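You operate a simulated robot arm through the tools that you are given. There is no shell and no other tool. Be economical: measure what you need, move in short steps, check, and stop when the job is done.

The job below is to be done with a simulated robot arm. You get a single attempt, and the scene is never put back.

Task
Grease the silver strip, then run the test rig out and in once.
Fine: teal pad, grease from the tin, pad back; lever left at in.

It is judged by the outcome, as a careful person would: the job done as asked, and still so three seconds after it is handed in. It fails if anything else is knocked over, pushed out of place, dropped, spilled or broken.

Robot
A 7-joint arm with a two-finger parallel gripper, fixed in place. Base frame: the origin is at the foot of the arm, x ahead of it, y to its left, z up; the work surface is at about z = 0.88. Readings come in m, degrees, newtons and seconds.
With the tool pointing down near the work surface it reaches from about 0.24 to 0.68 m from the base axis. Its first joint turns from -66.0 to 66.0 degrees. Payload 2.4 kg.
The TCP is the grasp point between the finger pads, 0.03 m short of the fingertips. In the tool frame z runs along the fingers and y along their closing line. Largest opening 0.094 m; finger width 0.028, thickness 0.01; the body of the gripper, 0.05 by 0.096 m, starts 0.055 m behind the TCP.
Orientation is that of the tool frame in the base frame, as a unit quaternion [x, y, z, w]. With the fingers straight down and closing along the base's y, the tool's x points along the base's -x, its y along +y and its z along -z.

Tools
- The arm moves only by the tool apply_moves. Its argument "plan" is a list of rows, each a list of 7 numbers: the shift along the tool's x, y, z in mm, then the turn, a rotation vector about the tool's x, y, z in rad, then the opening, from 0 (shut) to 1 (fully open). In form: [[tx, ty, tz, rx, ry, rz, jaw], ...]. A call has 1 to 10 rows; each row shifts and turns the commanded pose from where the row before left it, along the tool's axes as they then stand. Rows are played at 5 a second. More than 0.05 m and 8.6 degrees between two rows, or a gripper value outside its range, and nothing of the call is played. Where a pose cannot be reached the arm comes as near as it can. A force on the tool above 40 N (or 10 N above the force at the start of the call, whichever is more), or a blocked arm, ends the call early, and 0.2 s more pass. Each finger travels about 0.153 m/s and halts on what it meets, pressing with about 31 N; the grip force reading is that of the motor and also rises with nothing between the fingers. The clock runs only during rows and for 0.2 s after the last one: add rows that do not move to give the fingers time. It gives the time, the measured TCP pose, the force on the tool (base axes), the opening and the grip force at its end, in the units of the frame above (readings bear some noise), and new pictures: "pictures" is both (left out), scene, wrist or none.
- Cameras (640 x 400 px; columns grow to the right, rows downward): "scene" is fixed at [0.0549, 0.4947, 1.4469]; the picture's right is [-0.67, -0.74, 0.00], its down [-0.36, 0.33, -0.87] and it looks along [0.65, -0.59, -0.49] (base axes); focal length 345 px, centre (320, 200). "wrist" rides on the gripper at [-0.037, 0, -0.058] in the tool frame; the picture's right is [0.00, -1.00, 0.00], its down [0.97, 0.00, -0.24] and it looks along [0.24, 0.00, 0.97] (tool axes); focal length 218 px, centre (320, 200).
- probe_pixels(camera, pixels): for up to 12 pixels [column, row] of the newest picture of that camera ("zoom" is the newest enlarged one), the place [x, y, z] in the base frame of the surface seen there, good to about 0.002 m, but the place of the scene camera against the robot may be out by one fixed shift of up to 0.025 m in any direction. The clock stands still meanwhile.
- zoom(camera, box): a new picture of the part [left, top, right, bottom] of that camera's present view, enlarged. The clock stands still meanwhile.
- finish_job(): hands the job in; it is judged then, once.

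Go step by step. Measure first, check grasps and placings, and put right what went wrong. The budget is 80 turns and 120 pictures, counting those below and the enlarged ones. Unless the task says otherwise, let go and move clear before handing in, and close with one line.

The tools are called after "Emit:" by a JSON object that holds its "fn" and its "kwargs". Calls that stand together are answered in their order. apply_moves: Moves the arm, as the interface text tells. Its arguments: {"type":"object","properties":{"plan":{"type":"array","items":{"type":"array","items":{"type":"number"}}},"pictures":{"type":"string","enum":["both","scene","wrist","none"]}},"required":["plan"]} The other tools are called the same way: probe_pixels (camera, pixels) gives the place of the surface under pixels of a picture; zoom (camera, box) takes an enlarged picture of a part of a camera's view; finish_job () hands the job in.

At the start:

```text
t: 0.0
eef_pos: [0.377, 0.1786, 1.1684]
tool_rot: [-0.001, 1.0, 0.0, 0.0]
force: [0.4, -0.4, 0.9]
width: 0.0941
grip_force: 0.0
```

scene: 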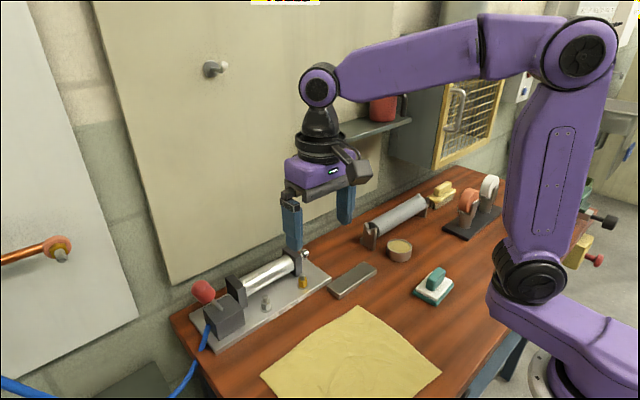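
wrist: 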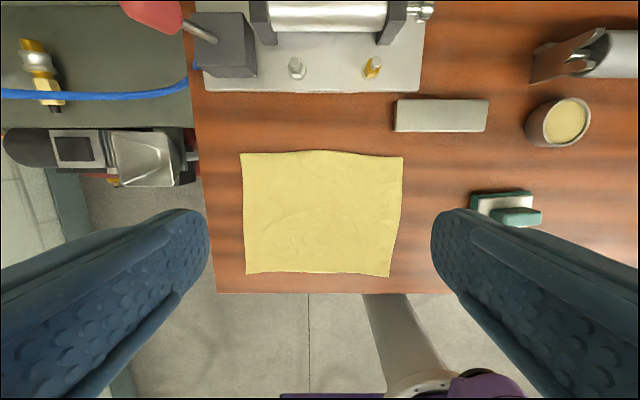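

The scene shows a test rig with a red-knobbed lever (205,292), a grey bar (352,280), a tin (399,250) and a teal pad (435,287). I'll zoom in to see these better.

Emit:
{"fn": "zoom", "kwargs": {"camera": "scene", "box": [180, 230, 340, 350]}}

Emit:
{"fn": "zoom", "kwargs": {"camera": "scene", "box": [320, 160, 520, 310]}}

Emit:
{"fn": "zoom", "kwargs": {"camera": "wrist", "box": [380, 0, 640, 240]}}

Emit:
{"fn": "probe_pixels", "kwargs": {"camera": "wrist", "pixels": [[396, 100], [488, 100], [484, 131], [396, 131], [440, 115], [567, 121], [528, 120], [590, 120], [567, 145], [472, 205], [516, 216], [541, 216]]}}

```text
3.33 times, centred on (260, 290) of scene
```

zoom: 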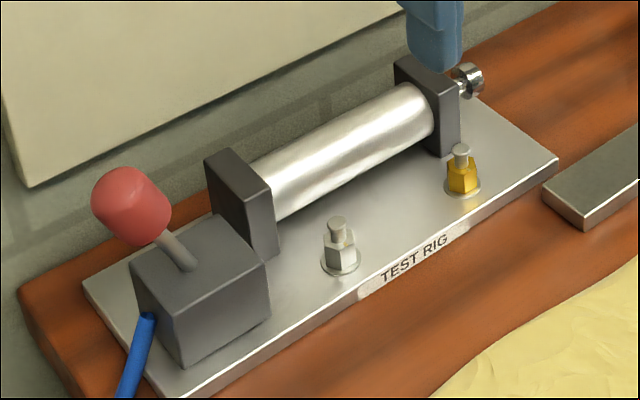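

```text
2.67 times, centred on (420, 235) of scene
```

zoom: 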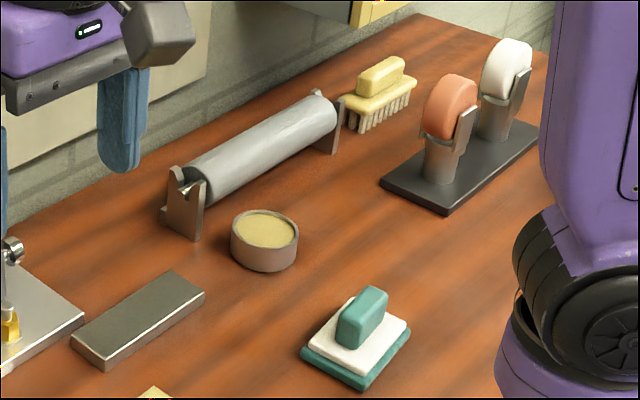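

```text
1.67 times, centred on (510, 120) of wrist
```

zoom: 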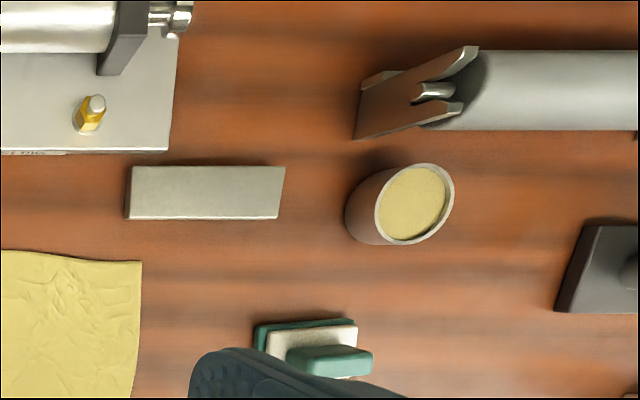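

```text
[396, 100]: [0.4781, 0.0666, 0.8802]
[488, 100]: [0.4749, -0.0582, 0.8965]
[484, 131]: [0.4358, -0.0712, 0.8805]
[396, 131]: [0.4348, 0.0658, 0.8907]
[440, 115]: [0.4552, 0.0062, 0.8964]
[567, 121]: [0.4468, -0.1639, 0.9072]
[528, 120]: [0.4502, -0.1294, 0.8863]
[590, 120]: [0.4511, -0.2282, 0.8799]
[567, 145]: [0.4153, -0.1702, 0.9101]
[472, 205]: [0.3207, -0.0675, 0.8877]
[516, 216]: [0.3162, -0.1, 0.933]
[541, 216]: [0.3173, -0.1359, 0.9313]
```

The grey bar (pixel 440,115) sits at about (0.455, 0.005, 0.896), the tin at (0.445, -0.165) and the pad near (0.32, -0.10). I'll move above the pad for a closer look.

Emit:
{"fn": "apply_moves", "kwargs": {"plan": [[6, -47, 5, 0, 0, 0, 1], [6, -47, 5, 0, 0, 0, 1], [6, -47, 5, 0, 0, 0, 1], [6, -47, 5, 0, 0, 0, 1], [6, -47, 5, 0, 0, 0, 1], [6, -45, 5, 0, 0, 0, 1], [0, 0, 40, 0, 0, 0, 1], [0, 0, 0, 0, 0, 0, 1]]}}

```text
t: 1.8
eef_pos: [0.3403, -0.102, 1.0978]
tool_rot: [0.0, 1.0, 0.0, 0.0]
force: [0.0, -0.4, 0.1]
width: 0.0941
grip_force: 0.1
```

scene: 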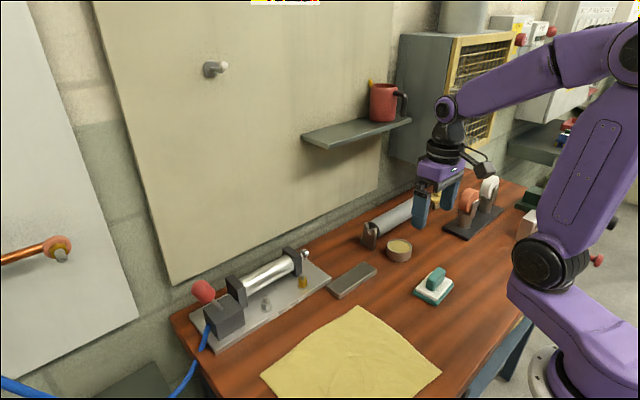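
wrist: 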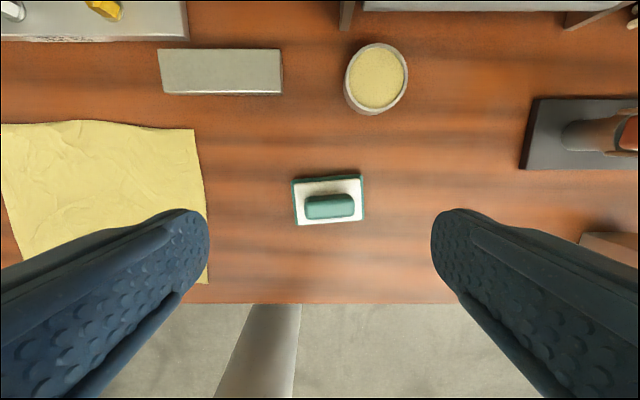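

The pad is now in the middle of the wrist picture (330,200), with its handle running roughly along y. I'll probe its handle, its edges, the tin and the strip.

Emit:
{"fn": "zoom", "kwargs": {"camera": "wrist", "box": [270, 150, 390, 240]}}

Emit:
{"fn": "probe_pixels", "kwargs": {"camera": "wrist", "pixels": [[307, 208], [352, 205], [330, 198], [330, 214], [296, 186], [360, 182], [362, 217], [300, 222], [292, 179], [364, 177], [330, 190], [330, 250]]}}

Emit:
{"fn": "probe_pixels", "kwargs": {"camera": "wrist", "pixels": [[377, 78], [354, 78], [402, 78], [377, 50], [377, 105], [376, 45], [160, 50], [279, 50], [281, 92], [167, 93], [220, 70], [220, 91]]}}

```text
4.44 times, centred on (330, 195) of wrist
```

zoom: 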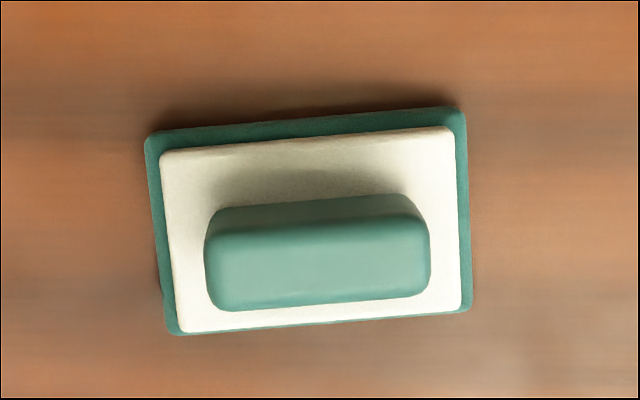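

```text
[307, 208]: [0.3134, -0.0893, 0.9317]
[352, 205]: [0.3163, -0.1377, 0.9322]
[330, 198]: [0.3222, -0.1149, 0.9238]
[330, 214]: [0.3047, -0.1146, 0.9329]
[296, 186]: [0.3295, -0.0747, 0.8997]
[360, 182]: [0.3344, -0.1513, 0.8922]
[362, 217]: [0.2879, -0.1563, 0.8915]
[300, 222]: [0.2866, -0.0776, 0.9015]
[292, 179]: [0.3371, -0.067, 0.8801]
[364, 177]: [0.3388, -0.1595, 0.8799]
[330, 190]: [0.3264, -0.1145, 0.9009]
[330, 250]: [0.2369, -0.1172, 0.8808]
```

```text
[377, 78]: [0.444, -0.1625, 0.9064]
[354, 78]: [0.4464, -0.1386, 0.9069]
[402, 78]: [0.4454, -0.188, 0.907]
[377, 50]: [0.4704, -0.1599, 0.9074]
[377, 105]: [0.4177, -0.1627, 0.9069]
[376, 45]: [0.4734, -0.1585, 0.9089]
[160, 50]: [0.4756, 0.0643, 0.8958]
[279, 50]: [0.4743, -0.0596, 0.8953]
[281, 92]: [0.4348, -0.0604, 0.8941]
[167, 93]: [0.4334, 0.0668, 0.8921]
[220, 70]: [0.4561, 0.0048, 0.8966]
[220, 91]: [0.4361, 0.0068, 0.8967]
```

The pad body is centred near (0.311, -0.114). Its handle is about 48 mm along y, with its top at 0.932, and is yawed about 3.6°. I'll line up above it with the fingers closing along y, then come partway down.

Emit:
{"fn": "apply_moves", "kwargs": {"plan": [[29, -12, 0, 0, 0, 0, 1], [0, 0, 40, 0, 0, -0.064, 1], [0, 0, 40, 0, 0, 0, 1], [0, 0, 30, 0, 0, 0, 1], [0, 0, 0, 0, 0, 0, 1]]}}

```text
t: 3.0
eef_pos: [0.3132, -0.1133, 0.9881]
tool_rot: [-0.032, 0.999, 0.0, 0.0]
force: [-0.9, 0.0, -0.1]
width: 0.0941
grip_force: 0.1
```

scene: 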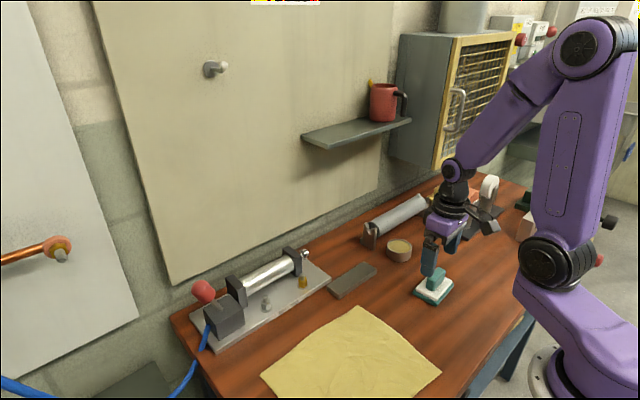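
wrist: 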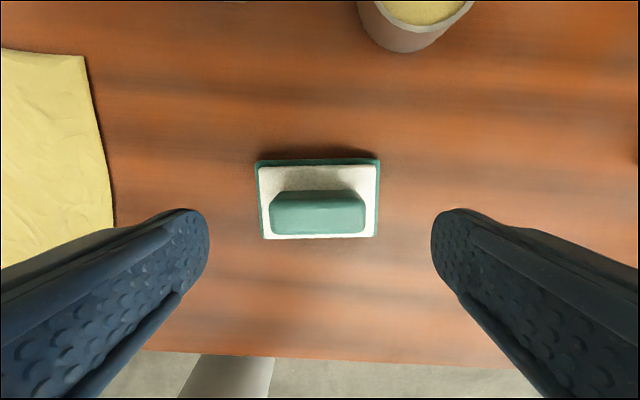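

The pad now looks square to the gripper and centred. I'll descend so the fingertips are just above the white layer, then close.

Emit:
{"fn": "apply_moves", "kwargs": {"plan": [[2, 0, 30, 0, 0, 0, 1], [0, 0, 22, 0, 0, 0, 1], [0, 0, 0, 0, 0, 0, 1], [0, 0, 0, 0, 0, 0, 0.3], [0, 0, 0, 0, 0, 0, 0.3], [0, 0, 0, 0, 0, 0, 0.3], [0, 0, 0, 0, 0, 0, 0.3]]}}

```text
t: 4.6
eef_pos: [0.3093, -0.1133, 0.9369]
tool_rot: [-0.033, 0.999, 0.001, 0.0]
force: [-0.3, 0.0, 7.8]
width: 0.0552
grip_force: 31.2
```

scene: 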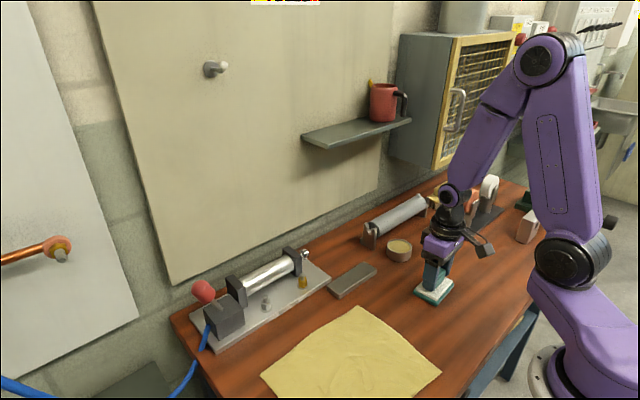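
wrist: 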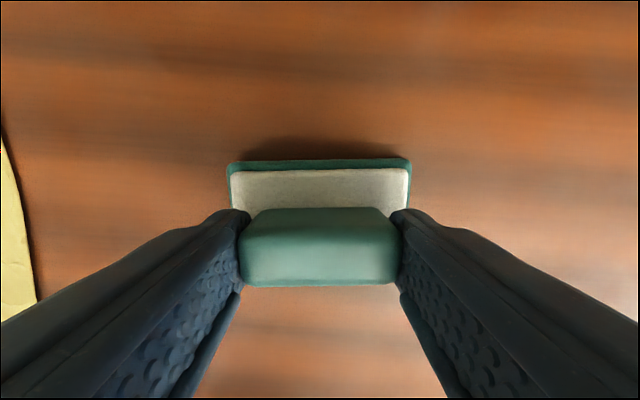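

The handle is gripped at 55 mm, at (0.3093, -0.1133, 0.9369). I'll keep that pose for putting the pad back, then lift and check.

Emit:
{"fn": "apply_moves", "kwargs": {"plan": [[0, 0, -20, 0, 0, 0, 0.3], [0, 0, -40, 0, 0, 0, 0.3], [0, 0, 0, 0, 0, 0, 0.3]]}}

Emit:
{"fn": "zoom", "kwargs": {"camera": "scene", "box": [320, 180, 520, 310]}}

```text
t: 5.4
eef_pos: [0.309, -0.1144, 0.9991]
tool_rot: [-0.032, 0.999, -0.001, 0.0]
force: [-0.5, -0.3, 0.1]
width: 0.0552
grip_force: 31.1
```

scene: 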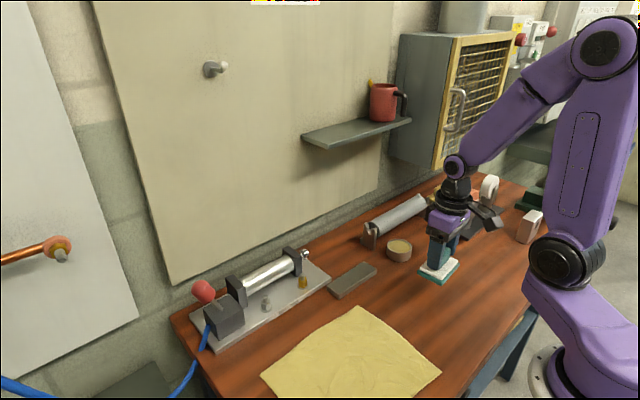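
wrist: 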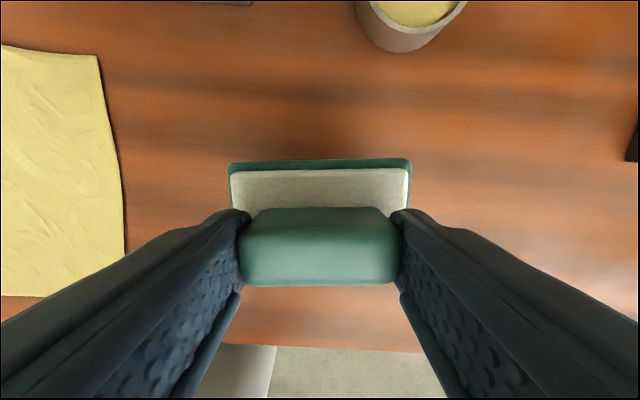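

```text
3.08 times, centred on (420, 245) of scene
```

zoom: 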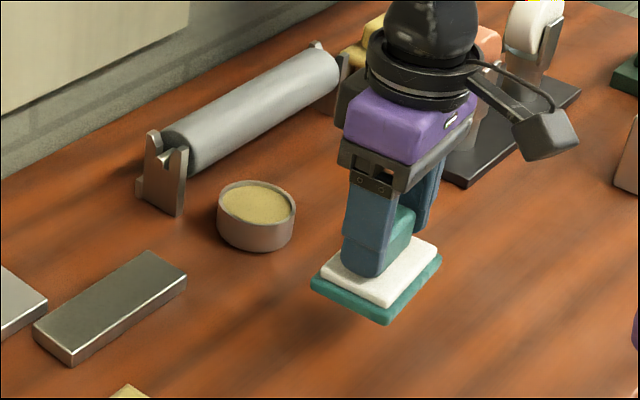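

The pad is held level (zoom 380,280). Next I'll square the yaw and move over the tin's centre at (0.445, -0.163), staying high.

Emit:
{"fn": "apply_moves", "kwargs": {"plan": [[0, 0, -20, 0, 0, 0.064, 0.3], [-35, -12, 0, 0, 0, 0, 0.3], [-35, -12, 0, 0, 0, 0, 0.3], [-35, -12, 0, 0, 0, 0, 0.3], [-30, -13, 0, 0, 0, 0, 0.3], [0, 0, 0, 0, 0, 0, 0.3]]}}

Emit:
{"fn": "zoom", "kwargs": {"camera": "scene", "box": [320, 160, 520, 290]}}

```text
t: 6.8
eef_pos: [0.444, -0.162, 1.0174]
tool_rot: [-0.001, 1.0, 0.0, 0.0]
force: [0.3, 0.2, -1.4]
width: 0.0551
grip_force: 30.8
```

scene: 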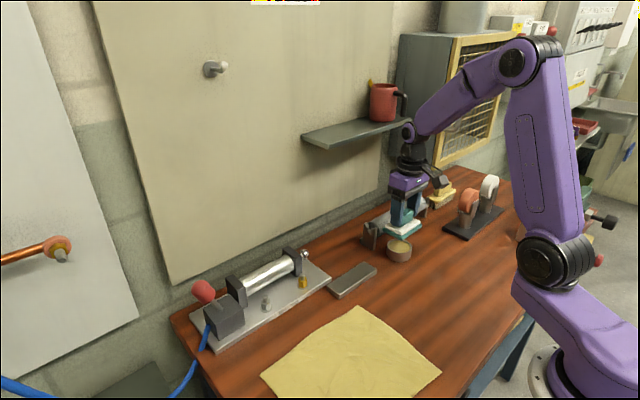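
wrist: 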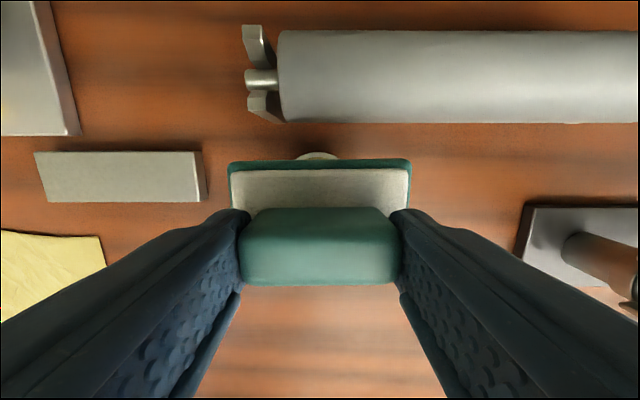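

```text
3.08 times, centred on (420, 225) of scene
```

zoom: 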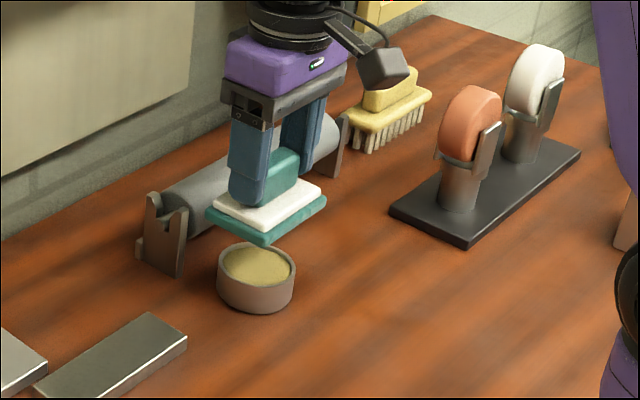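

The pad is over the tin. I'll check the clearance to the grey cylinder at (330,120) and the post foot at (268,110) before going down.

Emit:
{"fn": "probe_pixels", "kwargs": {"camera": "wrist", "pixels": [[330, 121], [330, 100], [330, 75], [268, 110], [275, 121], [320, 164], [318, 155]]}}

Emit:
{"fn": "apply_moves", "kwargs": {"plan": [[0, 0, 20, 0, 0, 0, 0.3], [0, 0, 18, 0, 0, 0, 0.3], [0, 0, 0, 0, 0, 0, 0.3]], "pictures": "scene"}}

```text
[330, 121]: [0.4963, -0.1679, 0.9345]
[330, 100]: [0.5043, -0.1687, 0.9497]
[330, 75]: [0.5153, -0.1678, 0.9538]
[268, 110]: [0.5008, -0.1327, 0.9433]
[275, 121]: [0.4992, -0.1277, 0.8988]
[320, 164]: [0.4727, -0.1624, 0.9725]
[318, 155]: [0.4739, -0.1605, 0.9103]
```

```text
t: 7.6
eef_pos: [0.4433, -0.1609, 0.9778]
tool_rot: [0.0, 1.0, 0.0, 0.0]
force: [-0.2, -0.1, -1.3]
width: 0.0551
grip_force: 31.0
```

scene: 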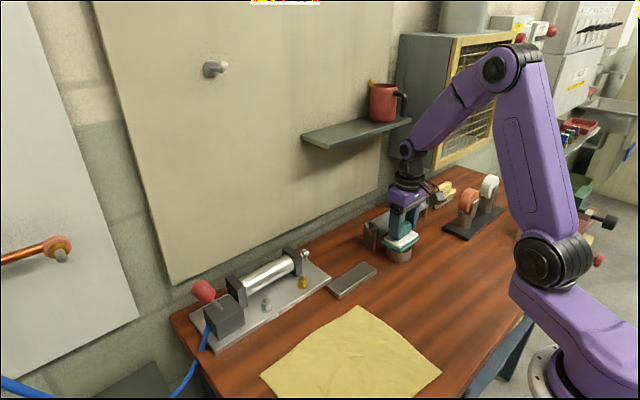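

There are about 25 mm between pad and cylinder, and the pad bottom is about 11 mm above the rim. I'll go down in small steps until I feel light contact.

Emit:
{"fn": "apply_moves", "kwargs": {"plan": [[0, 0, 6, 0, 0, 0, 0.3], [0, 0, 3, 0, 0, 0, 0.3], [0, 0, 2, 0, 0, 0, 0.3], [0, 0, 1, 0, 0, 0, 0.3], [0, 0, 0, 0, 0, 0, 0.3]], "pictures": "none"}}

Emit:
{"fn": "zoom", "kwargs": {"camera": "scene", "box": [350, 200, 450, 280]}}

```text
t: 8.8
eef_pos: [0.4438, -0.1623, 0.9665]
tool_rot: [0.0, 1.0, -0.001, 0.0]
force: [-0.3, 0.6, -1.0]
width: 0.0552
grip_force: 31.6
```

```text
5.00 times, centred on (400, 240) of scene
```

zoom: 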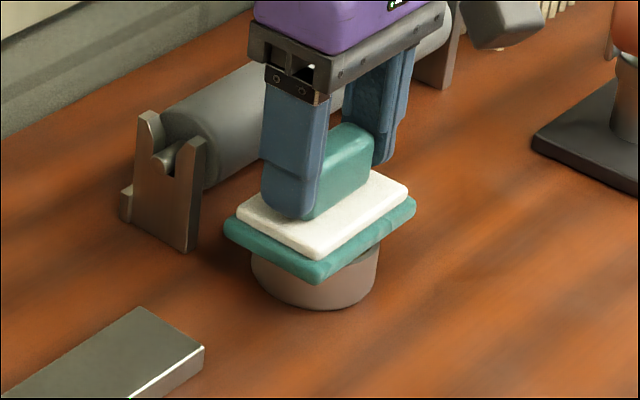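

Emit:
{"fn": "apply_moves", "kwargs": {"plan": [[0, 0, 1, 0, 0, 0, 0.3], [0, 0, 1, 0, 0, 0, 0.3], [0, 0, 1, 0, 0, 0, 0.3], [0, 0, 0, 0, 0, 0, 0.3]], "pictures": "none"}}

```text
t: 9.8
eef_pos: [0.4439, -0.1628, 0.9644]
tool_rot: [0.0, 1.0, 0.0, 0.001]
force: [-4.4, -0.1, 22.5]
width: 0.0551
grip_force: 31.0
```

The reading shows firm contact with the tin at 22 N, with the TCP at 0.9644. I'll dwell briefly, lift, and check whether grease was picked up.

Emit:
{"fn": "apply_moves", "kwargs": {"plan": [[0, 0, 0, 0, 0, 0, 0.3], [0, 0, 0, 0, 0, 0, 0.3], [0, 0, -15, 0, 0, 0, 0.3], [0, 0, -40, 0, 0, 0, 0.3], [0, 0, 0, 0, 0, 0, 0.3]]}}

Emit:
{"fn": "zoom", "kwargs": {"camera": "scene", "box": [350, 190, 450, 270]}}

```text
t: 11.0
eef_pos: [0.4446, -0.1633, 1.0174]
tool_rot: [0.001, 1.0, 0.0, 0.0]
force: [-0.1, -0.3, -1.3]
width: 0.0551
grip_force: 30.5
```

scene: 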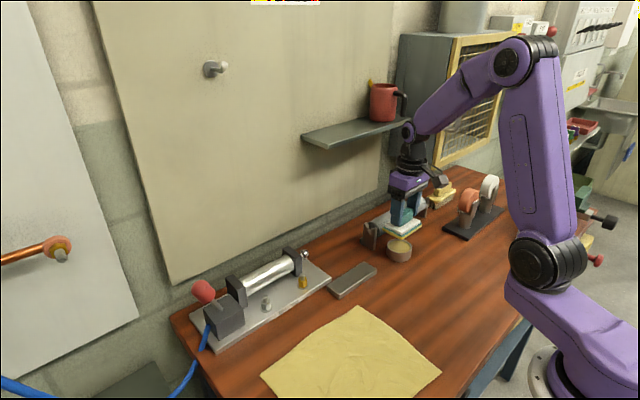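
wrist: 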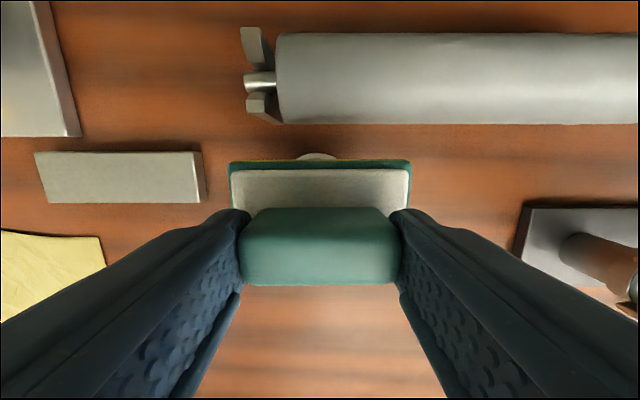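

```text
5.00 times, centred on (400, 230) of scene
```

zoom: 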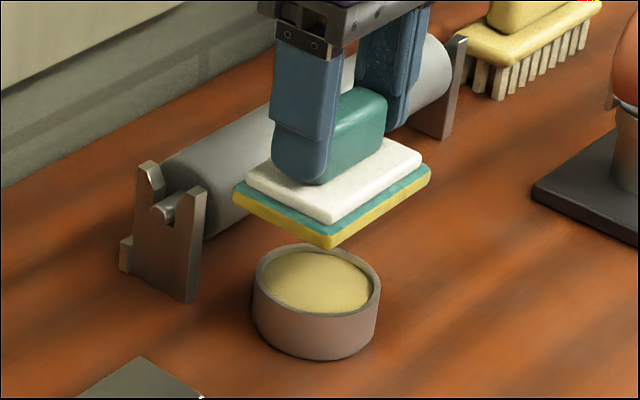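

The pad's underside is now yellow with grease (zoom 330,225), and the tin hasn't moved. I'll carry the pad over the strip and probe the edges of the rig plate.

Emit:
{"fn": "apply_moves", "kwargs": {"plan": [[-3, 36, 0, 0, 0, 0, 0.3], [-3, 36, 0, 0, 0, 0, 0.3], [-3, 36, 0, 0, 0, 0, 0.3], [0, 32, 0, 0, 0, 0, 0.3], [0, 0, 0, 0, 0, 0, 0.3]]}}

Emit:
{"fn": "probe_pixels", "kwargs": {"camera": "wrist", "pixels": [[82, 135], [40, 152], [200, 152]]}}

Emit:
{"fn": "zoom", "kwargs": {"camera": "scene", "box": [280, 200, 420, 310]}}

```text
t: 12.2
eef_pos: [0.453, -0.0229, 1.0182]
tool_rot: [0.0, 1.0, 0.0, -0.001]
force: [-0.5, 0.2, -0.5]
width: 0.0551
grip_force: 30.9
```

scene: 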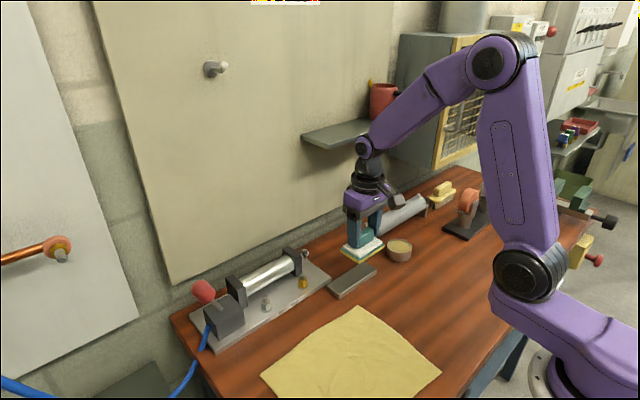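
wrist: 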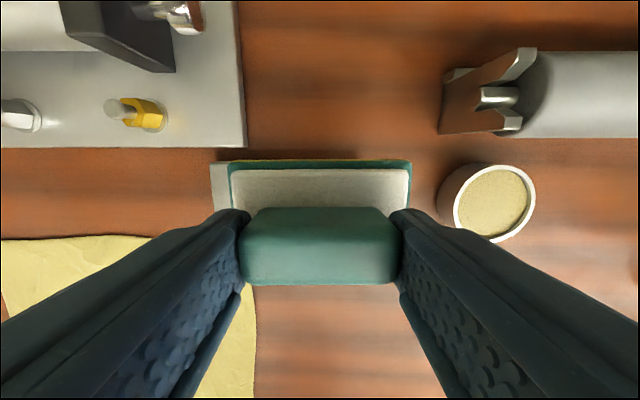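

```text
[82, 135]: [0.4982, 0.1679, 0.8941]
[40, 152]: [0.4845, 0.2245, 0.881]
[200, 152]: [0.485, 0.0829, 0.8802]
```

```text
3.64 times, centred on (350, 255) of scene
```

zoom: 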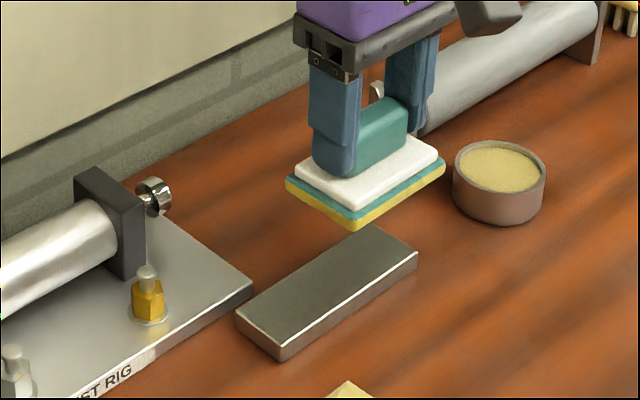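

The rig plate's front edge is at x≈0.49, which leaves about 10 mm beside the pad. I'll lower onto the strip's -y end in small steps.

Emit:
{"fn": "apply_moves", "kwargs": {"plan": [[0, 0, 30, 0, 0, 0, 0.3], [0, 0, 22, 0, 0, 0, 0.3], [0, 0, 6, 0, 0, 0, 0.3], [0, 0, 3, 0, 0, 0, 0.3], [0, 0, 1, 0, 0, 0, 0.3], [0, 0, 1, 0, 0, 0, 0.3], [0, 0, 1, 0, 0, 0, 0.3], [0, 0, 0, 0, 0, 0, 0.3]], "pictures": "none"}}

```text
t: 14.0
eef_pos: [0.4531, -0.0223, 0.9546]
tool_rot: [0.0, 1.0, 0.0, 0.0]
force: [0.4, 0.8, -1.2]
width: 0.0551
grip_force: 30.9
```

Emit:
{"fn": "apply_moves", "kwargs": {"plan": [[0, 0, 1, 0, 0, 0, 0.3], [0, 0, 1, 0, 0, 0, 0.3], [0, 0, 0, 0, 0, 0, 0.3]], "pictures": "none"}}

```text
t: 14.8
eef_pos: [0.4535, -0.0215, 0.9529]
tool_rot: [0.001, 1.0, 0.0, 0.001]
force: [-3.6, 0.3, 14.4]
width: 0.0552
grip_force: 30.6
```

There is light contact, 14 N. I'll stroke a short way first, to make sure the strip doesn't slide.

Emit:
{"fn": "apply_moves", "kwargs": {"plan": [[0, -8, 0, 0, 0, 0, 0.3], [0, 8, 0, 0, 0, 0, 0.3], [0, 10, 0, 0, 0, 0, 0.3], [0, 0, 0, 0, 0, 0, 0.3]], "pictures": "scene"}}

Emit:
{"fn": "zoom", "kwargs": {"camera": "scene", "box": [280, 200, 420, 310]}}

```text
t: 15.8
eef_pos: [0.4529, -0.0125, 0.953]
tool_rot: [0.001, 1.0, 0.0, 0.002]
force: [2.2, -12.0, 25.2]
width: 0.0551
grip_force: 31.3
```

scene: 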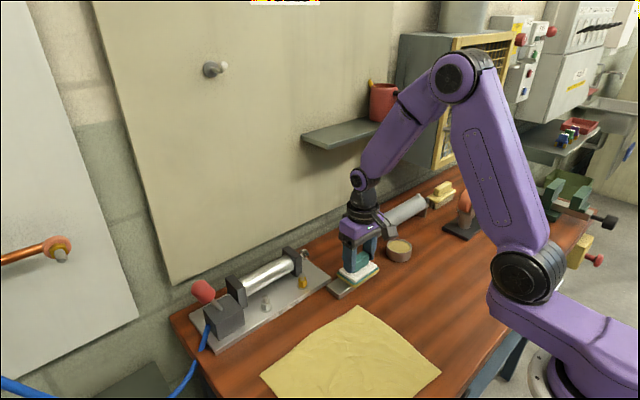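

```text
3.64 times, centred on (350, 255) of scene
```

zoom: 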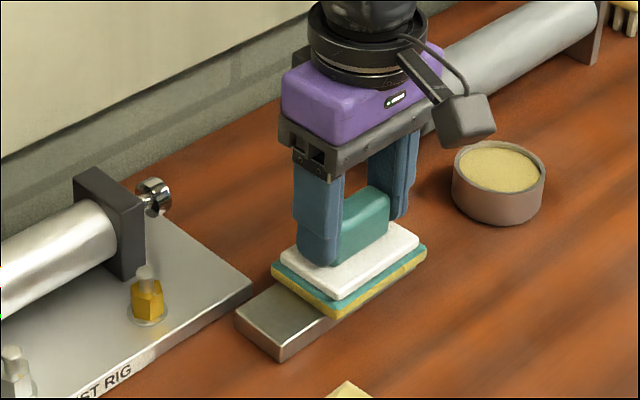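

The strip's near corner (zoom 237,315) hasn't moved, so it is firm. I'll complete the stroke to +y and back.

Emit:
{"fn": "apply_moves", "kwargs": {"plan": [[0, 9, -0.5, 0, 0, 0, 0.3], [0, 9, 0, 0, 0, 0, 0.3], [0, 9, 0, 0, 0, 0, 0.3], [0, 9, 0, 0, 0, 0, 0.3], [0, 9, 0, 0, 0, 0, 0.3], [0, 0, 0, 0, 0, 0, 0.3]], "pictures": "scene"}}

Emit:
{"fn": "zoom", "kwargs": {"camera": "scene", "box": [280, 200, 420, 310]}}

```text
t: 17.2
eef_pos: [0.453, 0.0337, 0.9529]
tool_rot: [0.0, 1.0, 0.0, 0.0]
force: [-0.5, -0.3, 2.1]
width: 0.055
grip_force: 31.4
```

scene: 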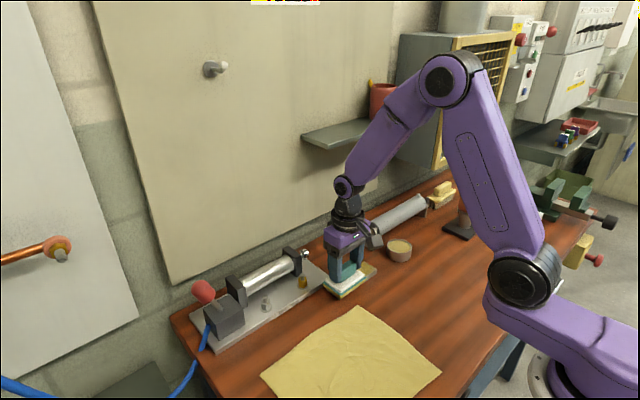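

```text
3.64 times, centred on (350, 255) of scene
```

zoom: 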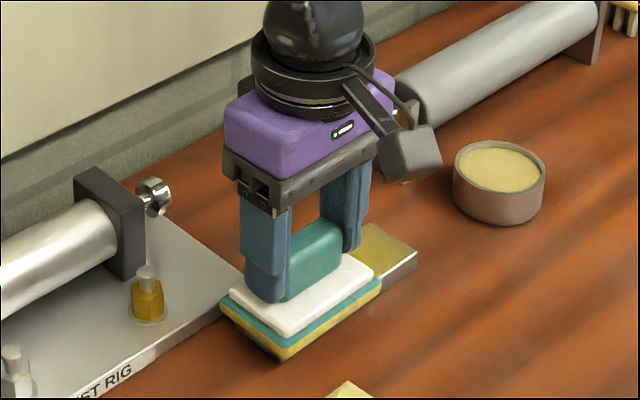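

Grease is going on (yellow at zoom 375,255), but the contact is light now. I'll press 1 mm more and stroke back over the whole length, then lift.

Emit:
{"fn": "apply_moves", "kwargs": {"plan": [[0, 0, 1, 0, 0, 0, 0.3], [0, 2, 0, 0, 0, 0, 0.3], [0, -11, 0, 0, 0, 0, 0.3], [0, -11, 0, 0, 0, 0, 0.3], [0, -11, 0, 0, 0, 0, 0.3], [0, -11, 0, 0, 0, 0, 0.3], [0, -11, 0, 0, 0, 0, 0.3], [0, -8, 0, 0, 0, 0, 0.3], [0, 0, 0, 0, 0, 0, 0.3]], "pictures": "none"}}

Emit:
{"fn": "apply_moves", "kwargs": {"plan": [[0, 0, -20, 0, 0, 0, 0.3], [0, -30, -40, 0, 0, 0, 0.3], [25, -40, 0, 0, 0, 0, 0.3], [40, -20, 0, 0, 0, 0, 0.3], [0, 0, 0, 0, 0, 0, 0.3]]}}

Emit:
{"fn": "zoom", "kwargs": {"camera": "scene", "box": [280, 200, 420, 310]}}

```text
t: 19.2
eef_pos: [0.4526, -0.0267, 0.9531]
tool_rot: [0.0, 1.0, 0.0, 0.002]
force: [-1.3, 8.8, 21.7]
width: 0.0548
grip_force: 31.3
```

```text
t: 20.4
eef_pos: [0.3878, -0.1182, 1.0124]
tool_rot: [0.0, 1.0, 0.001, 0.0]
force: [-0.7, 0.2, -0.1]
width: 0.0551
grip_force: 30.5
```

scene: 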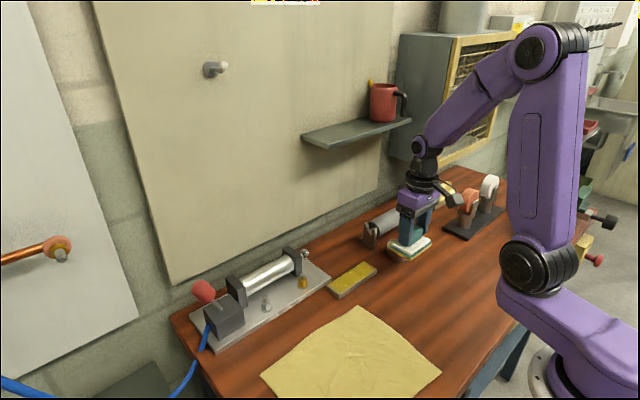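
wrist: 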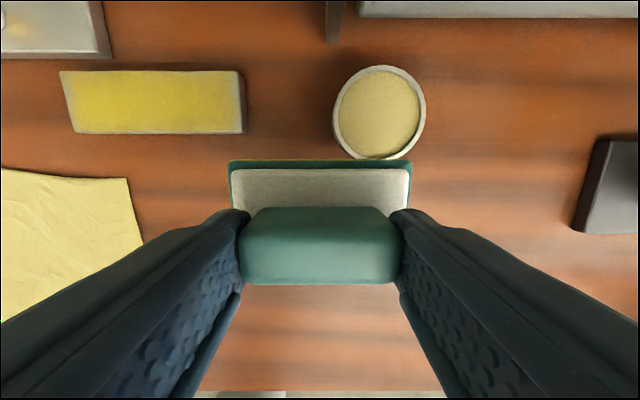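

```text
3.64 times, centred on (350, 255) of scene
```

zoom: 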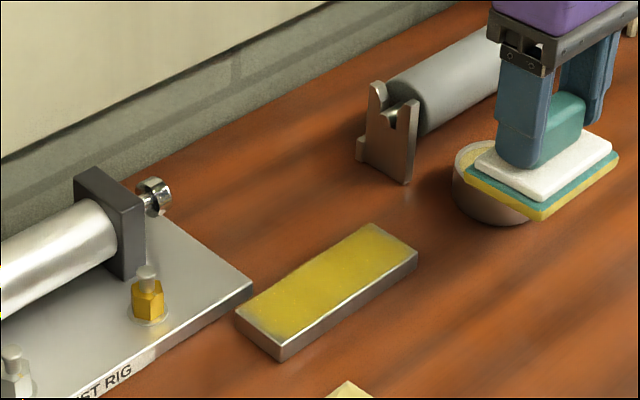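

The strip is nearly all yellow. I'll zoom in with the wrist camera at (155,100) to check the ends and edges.

Emit:
{"fn": "zoom", "kwargs": {"camera": "wrist", "box": [50, 50, 260, 150]}}

Emit:
{"fn": "zoom", "kwargs": {"camera": "scene", "box": [320, 255, 385, 305]}}

Emit:
{"fn": "probe_pixels", "kwargs": {"camera": "wrist", "pixels": [[63, 74], [236, 74], [242, 130], [76, 131], [66, 100], [238, 100]]}}

```text
3.05 times, centred on (155, 100) of wrist
```

zoom: 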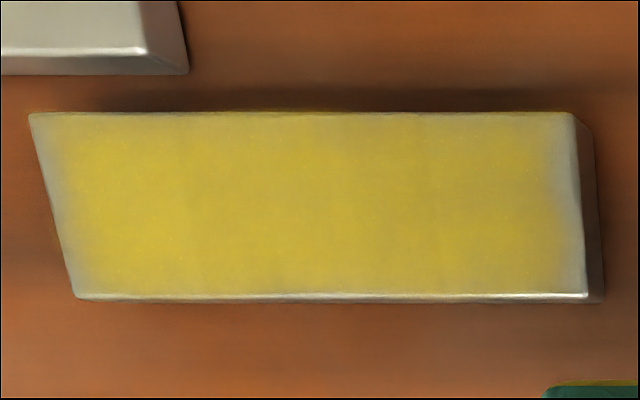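

```text
8.00 times, centred on (352, 280) of scene
```

zoom: 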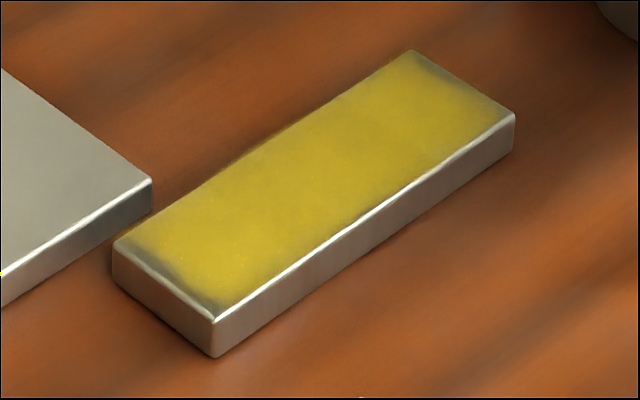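

```text
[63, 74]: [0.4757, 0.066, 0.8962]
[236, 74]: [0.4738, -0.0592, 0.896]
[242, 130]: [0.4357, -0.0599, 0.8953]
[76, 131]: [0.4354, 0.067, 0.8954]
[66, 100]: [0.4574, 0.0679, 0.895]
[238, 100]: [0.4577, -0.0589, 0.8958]
```

The middle is well coated, but about 6 mm at each end is thin. I'll do one more stroke reaching further past both ends.

Emit:
{"fn": "apply_moves", "kwargs": {"plan": [[-35, 25, 0, 0, 0, 0, 0.3], [-30, 40, 0, 0, 0, 0, 0.3], [0, 18, 0, 0, 0, 0, 0.3], [0, 0, 30, 0, 0, 0, 0.3], [0, 0, 26, 0, 0, 0, 0.3], [0, 0, 2, 0, 0, 0, 0.3], [0, 0, 1, 0, 0, 0, 0.3], [0, 0, 1, 0, 0, 0, 0.3], [0, 0, 0, 0, 0, 0, 0.3]], "pictures": "none"}}

```text
t: 22.4
eef_pos: [0.4533, -0.0348, 0.9528]
tool_rot: [0.0, 1.0, 0.0, 0.001]
force: [-7.8, -1.1, 23.3]
width: 0.0551
grip_force: 31.0
```

Emit:
{"fn": "apply_moves", "kwargs": {"plan": [[0, -8, 0, 0, 0, 0, 0.3], [0, -4, 0, 0, 0, 0, 0.3], [0, 12, 0, 0, 0, 0, 0.3], [0, 14, 0, 0, 0, 0, 0.3], [0, 14, 0, 0, 0, 0, 0.3], [0, 14, 0, 0, 0, 0, 0.3], [0, 14, 0, 0, 0, 0, 0.3], [0, 14, 0, 0, 0, 0, 0.3], [0, 14, 0, 0, 0, 0, 0.3], [0, 0, 0, 0, 0, 0, 0.3]], "pictures": "none"}}

```text
t: 24.6
eef_pos: [0.4527, 0.0494, 0.9525]
tool_rot: [-0.001, 1.0, 0.0, 0.001]
force: [-1.2, -11.6, 32.2]
width: 0.0549
grip_force: 30.7
```

The stroke reached y=0.049 at 32 N. I'll ease back, lift, and move to above the pad's home spot.

Emit:
{"fn": "apply_moves", "kwargs": {"plan": [[0, -10, -1, 0, 0, 0, 0.3], [0, 0, -20, 0, 0, 0, 0.3], [0, 0, -40, 0, 0, 0, 0.3], [36, -38, 0, 0, 0, 0, 0.3], [36, -38, 0, 0, 0, 0, 0.3], [36, -38, 0, 0, 0, 0, 0.3], [36, -39, 0, 0, 0, 0, 0.3], [0, 0, 0, 0, 0, -0.064, 0.3], [0, 0, 0, 0, 0, 0, 0.3]]}}

Emit:
{"fn": "zoom", "kwargs": {"camera": "scene", "box": [320, 255, 385, 305]}}

```text
refused: row 4 steps farther than a row can; nothing moved
```

```text
8.00 times, centred on (352, 280) of scene
```

zoom: 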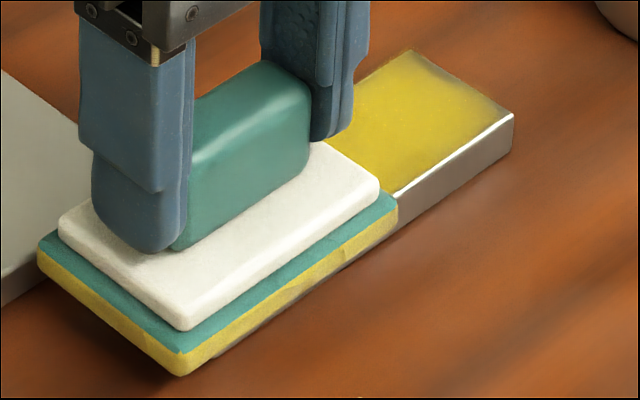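

The last row steps were slightly too long, so nothing moved. I'll repeat with smaller steps.

Emit:
{"fn": "apply_moves", "kwargs": {"plan": [[0, -10, -1, 0, 0, 0, 0.3], [0, 0, -20, 0, 0, 0, 0.3], [0, 0, -40, 0, 0, 0, 0.3], [29, -31, 0, 0, 0, 0, 0.3], [29, -31, 0, 0, 0, 0, 0.3], [29, -31, 0, 0, 0, 0, 0.3], [29, -30, 0, 0, 0, 0, 0.3], [28, -30, 0, 0, 0, 0, 0.3], [0, 0, 0, 0, 0, -0.064, 0.3], [0, 0, 0, 0, 0, 0, 0.3]]}}

Emit:
{"fn": "zoom", "kwargs": {"camera": "scene", "box": [320, 255, 385, 305]}}

```text
t: 26.8
eef_pos: [0.3094, -0.1138, 1.0119]
tool_rot: [-0.032, 0.999, 0.0, 0.0]
force: [0.1, -0.8, -0.8]
width: 0.055
grip_force: 31.1
```

scene: 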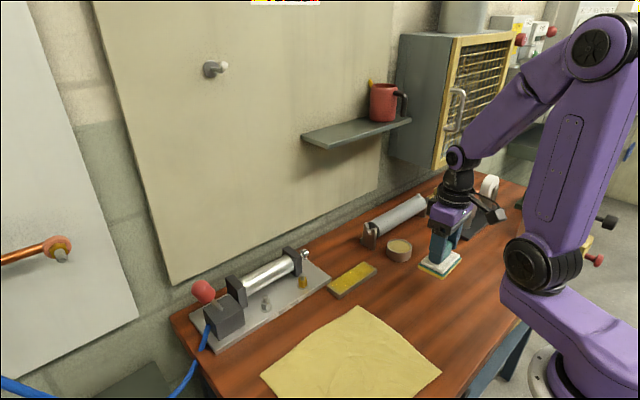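
wrist: 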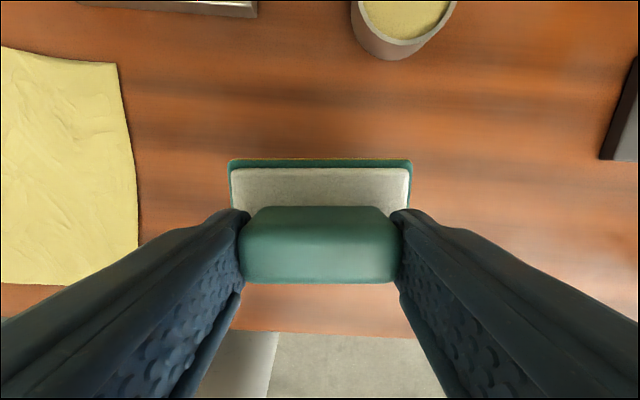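

```text
8.00 times, centred on (352, 280) of scene
```

zoom: 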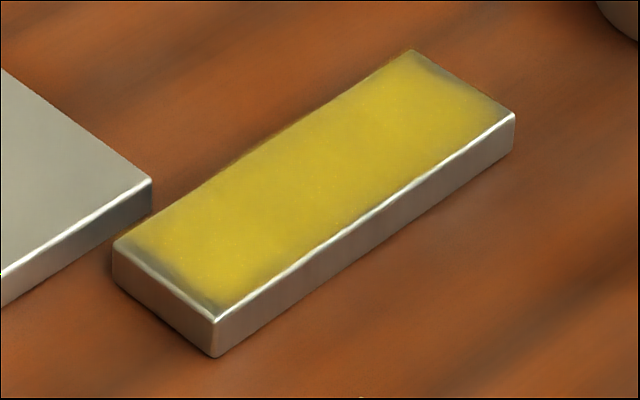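

The strip is covered; the remaining faint rim didn't change. I'll set the pad down at its home spot.

Emit:
{"fn": "apply_moves", "kwargs": {"plan": [[0, 0, 35, 0, 0, 0, 0.3], [0, 0, 30, 0, 0, 0, 0.3], [0, 0, 5, 0, 0, 0, 0.3], [0, 0, 2, 0, 0, 0, 0.3], [0, 0, 1, 0, 0, 0, 0.3], [0, 0, 1, 0, 0, 0, 0.3], [0, 0, 0, 0, 0, 0, 0.3]], "pictures": "none"}}

```text
t: 28.4
eef_pos: [0.3088, -0.1146, 0.939]
tool_rot: [-0.033, 0.999, 0.0, -0.001]
force: [-0.2, -0.1, -1.0]
width: 0.0551
grip_force: 30.8
```

Emit:
{"fn": "apply_moves", "kwargs": {"plan": [[0, 0, 1, 0, 0, 0, 0.3], [0, 0, 1, 0, 0, 0, 0.3], [0, 0, 0.7, 0, 0, 0, 0.3], [0, 0, 0, 0, 0, 0, 0.3]], "pictures": "none"}}

```text
t: 29.4
eef_pos: [0.3089, -0.1137, 0.9372]
tool_rot: [-0.033, 0.999, 0.001, 0.0]
force: [-0.6, 1.7, 8.5]
width: 0.055
grip_force: 30.8
```

Contact at 8.5 N and z=0.937, the same as when I picked it up. I'll open and rise straight up.

Emit:
{"fn": "apply_moves", "kwargs": {"plan": [[0, 0, 0, 0, 0, 0, 0.65], [0, 0, 0, 0, 0, 0, 1], [0, 0, 0, 0, 0, 0, 1], [0, 0, -25, 0, 0, 0, 1], [0, 0, -45, 0, 0, 0, 1], [0, 0, -45, 0, 0, 0.064, 1], [0, 0, 0, 0, 0, 0, 1]]}}

Emit:
{"fn": "zoom", "kwargs": {"camera": "scene", "box": [320, 180, 520, 310]}}

Emit:
{"fn": "probe_pixels", "kwargs": {"camera": "scene", "pixels": [[203, 291], [195, 285], [210, 297], [215, 308], [222, 315], [353, 276], [399, 244], [305, 255], [269, 276], [268, 300], [303, 280]]}}

```text
t: 31.0
eef_pos: [0.3096, -0.1142, 1.0523]
tool_rot: [0.0, 1.0, 0.0, 0.001]
force: [-0.5, 0.7, 0.1]
width: 0.0941
grip_force: 0.0
```

scene: 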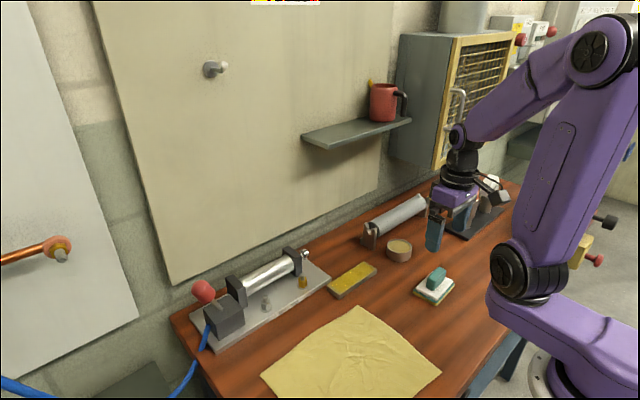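
wrist: 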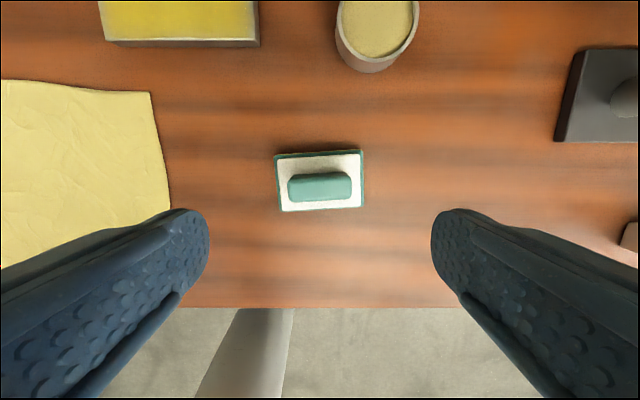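

```text
3.08 times, centred on (420, 245) of scene
```

zoom: 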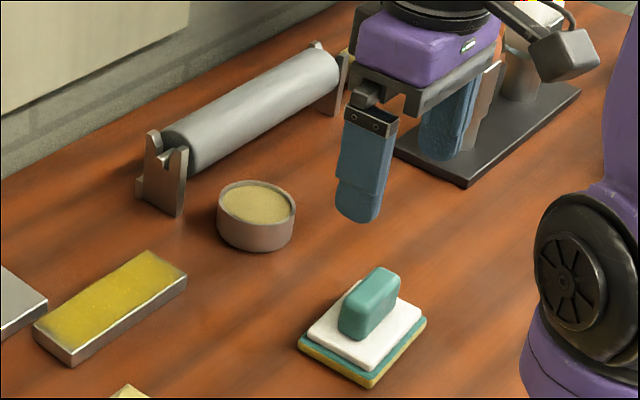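

```text
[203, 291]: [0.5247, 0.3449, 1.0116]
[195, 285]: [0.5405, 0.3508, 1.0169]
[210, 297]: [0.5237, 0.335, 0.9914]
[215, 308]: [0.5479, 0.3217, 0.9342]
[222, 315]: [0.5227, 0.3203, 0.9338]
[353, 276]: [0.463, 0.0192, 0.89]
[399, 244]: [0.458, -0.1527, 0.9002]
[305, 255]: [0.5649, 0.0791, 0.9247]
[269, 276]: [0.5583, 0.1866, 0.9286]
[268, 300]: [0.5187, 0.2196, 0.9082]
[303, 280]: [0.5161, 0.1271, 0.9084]
```

The pad is back where it was and the tin and strip haven't moved. The lever knob at (203,291) is near (0.515, 0.335, 1.015) after correcting for the camera shift, so I'll fly there high for a closer look.

Emit:
{"fn": "apply_moves", "kwargs": {"plan": [[0, 0, -40, 0, 0, 0, 1], [0, 0, -40, 0, 0, 0, 1], [-14, 45, -4, 0, 0, 0, 1], [-14, 45, -4, 0, 0, 0, 1], [-14, 45, -4, 0, 0, 0, 1], [-14, 45, -4, 0, 0, 0, 1], [-14, 45, -4, 0, 0, 0, 1], [-14, 45, -4, 0, 0, 0, 1], [-14, 45, -4, 0, 0, 0, 1], [-14, 45, -4, 0, 0, 0, 1]]}}

Emit:
{"fn": "zoom", "kwargs": {"camera": "scene", "box": [170, 230, 330, 350]}}

```text
t: 33.2
eef_pos: [0.4221, 0.247, 1.1631]
tool_rot: [0.0, 1.0, 0.0, 0.0]
force: [0.1, -0.4, 0.2]
width: 0.0941
grip_force: 0.0
```

scene: 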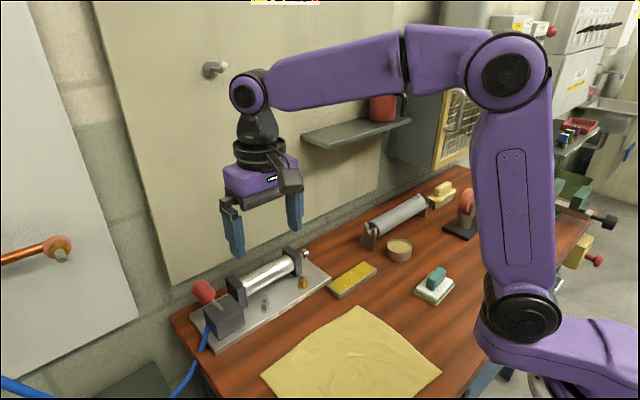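
wrist: 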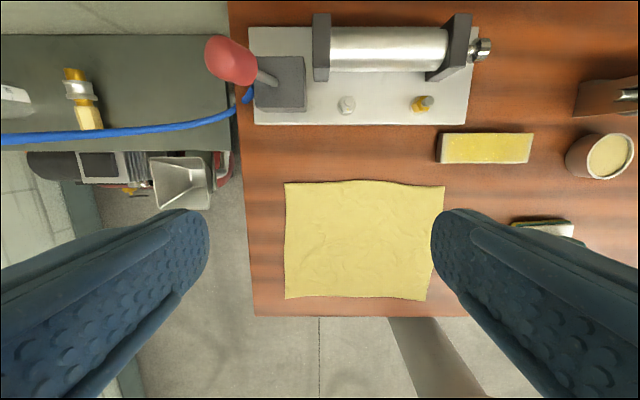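

```text
3.33 times, centred on (250, 290) of scene
```

zoom: 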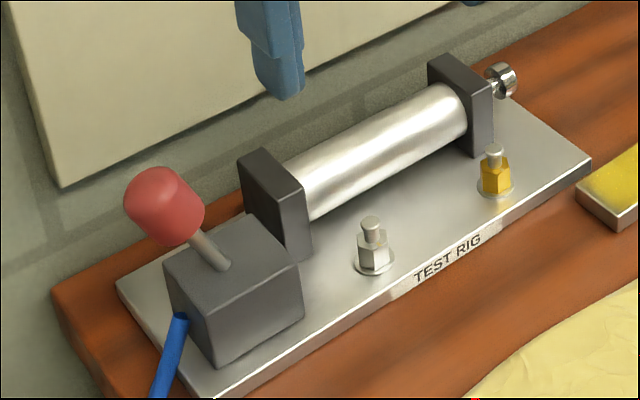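

The rod is in and the lever leans to +y, so pushing it to -y should run the rod out. I'll measure the knob, the shaft and the box in the wrist view.

Emit:
{"fn": "zoom", "kwargs": {"camera": "wrist", "box": [180, 0, 520, 180]}}

Emit:
{"fn": "probe_pixels", "kwargs": {"camera": "wrist", "pixels": [[210, 55], [230, 50], [250, 55], [230, 80], [240, 70], [253, 75], [265, 78], [275, 83], [290, 65], [290, 90], [321, 40], [480, 49]]}}

```text
1.88 times, centred on (350, 90) of wrist
```

zoom: 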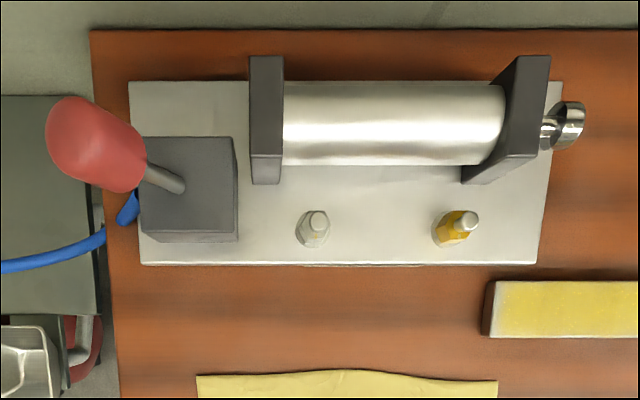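

```text
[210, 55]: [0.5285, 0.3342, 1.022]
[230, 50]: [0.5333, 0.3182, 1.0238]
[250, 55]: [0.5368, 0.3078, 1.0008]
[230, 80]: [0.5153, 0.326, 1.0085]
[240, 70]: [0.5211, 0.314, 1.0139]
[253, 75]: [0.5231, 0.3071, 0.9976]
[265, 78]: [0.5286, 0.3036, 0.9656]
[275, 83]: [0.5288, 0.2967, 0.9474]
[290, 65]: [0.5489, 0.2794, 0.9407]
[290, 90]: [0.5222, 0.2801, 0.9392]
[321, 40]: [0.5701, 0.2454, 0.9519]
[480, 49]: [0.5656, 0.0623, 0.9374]
```

The knob is centred near (0.53, 0.325, 1.005), with the pivot near y≈0.29. I'll straddle the knob with open fingers, tips staying above 0.985 to clear the cylinder plate, and use them as a loose cage.

Emit:
{"fn": "apply_moves", "kwargs": {"plan": [[-36, 26, 10, 0, 0, 0, 1], [-36, 26, 10, 0, 0, 0, 1], [-36, 26, 10, 0, 0, 0, 1], [0, 0, 25, 0, 0, 0, 1], [0, 0, 0, 0, 0, 0, 1]]}}

Emit:
{"fn": "zoom", "kwargs": {"camera": "scene", "box": [150, 200, 330, 340]}}

```text
t: 34.4
eef_pos: [0.5295, 0.3224, 1.108]
tool_rot: [0.0, 1.0, -0.001, 0.0]
force: [1.0, -0.9, 0.0]
width: 0.0943
grip_force: 0.1
```

scene: 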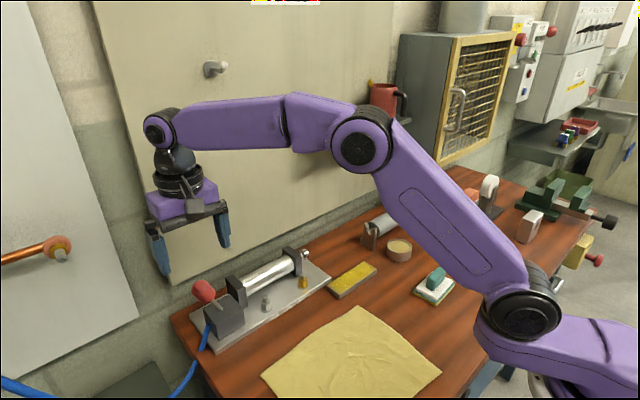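
wrist: 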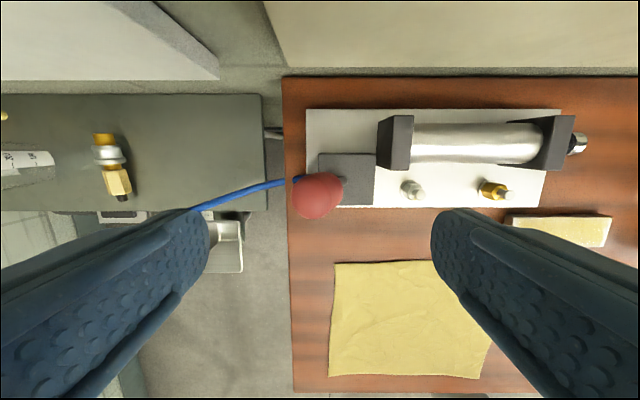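

```text
2.86 times, centred on (240, 270) of scene
```

zoom: 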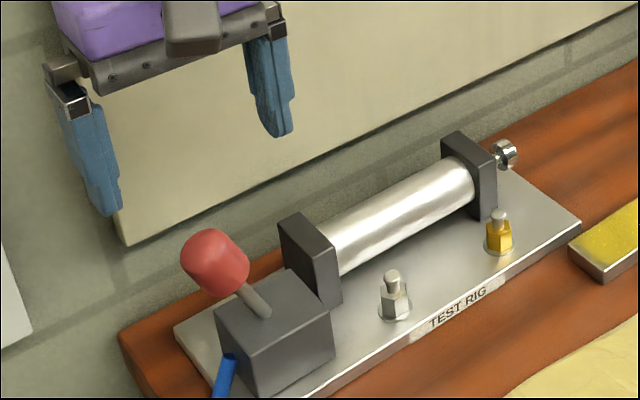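

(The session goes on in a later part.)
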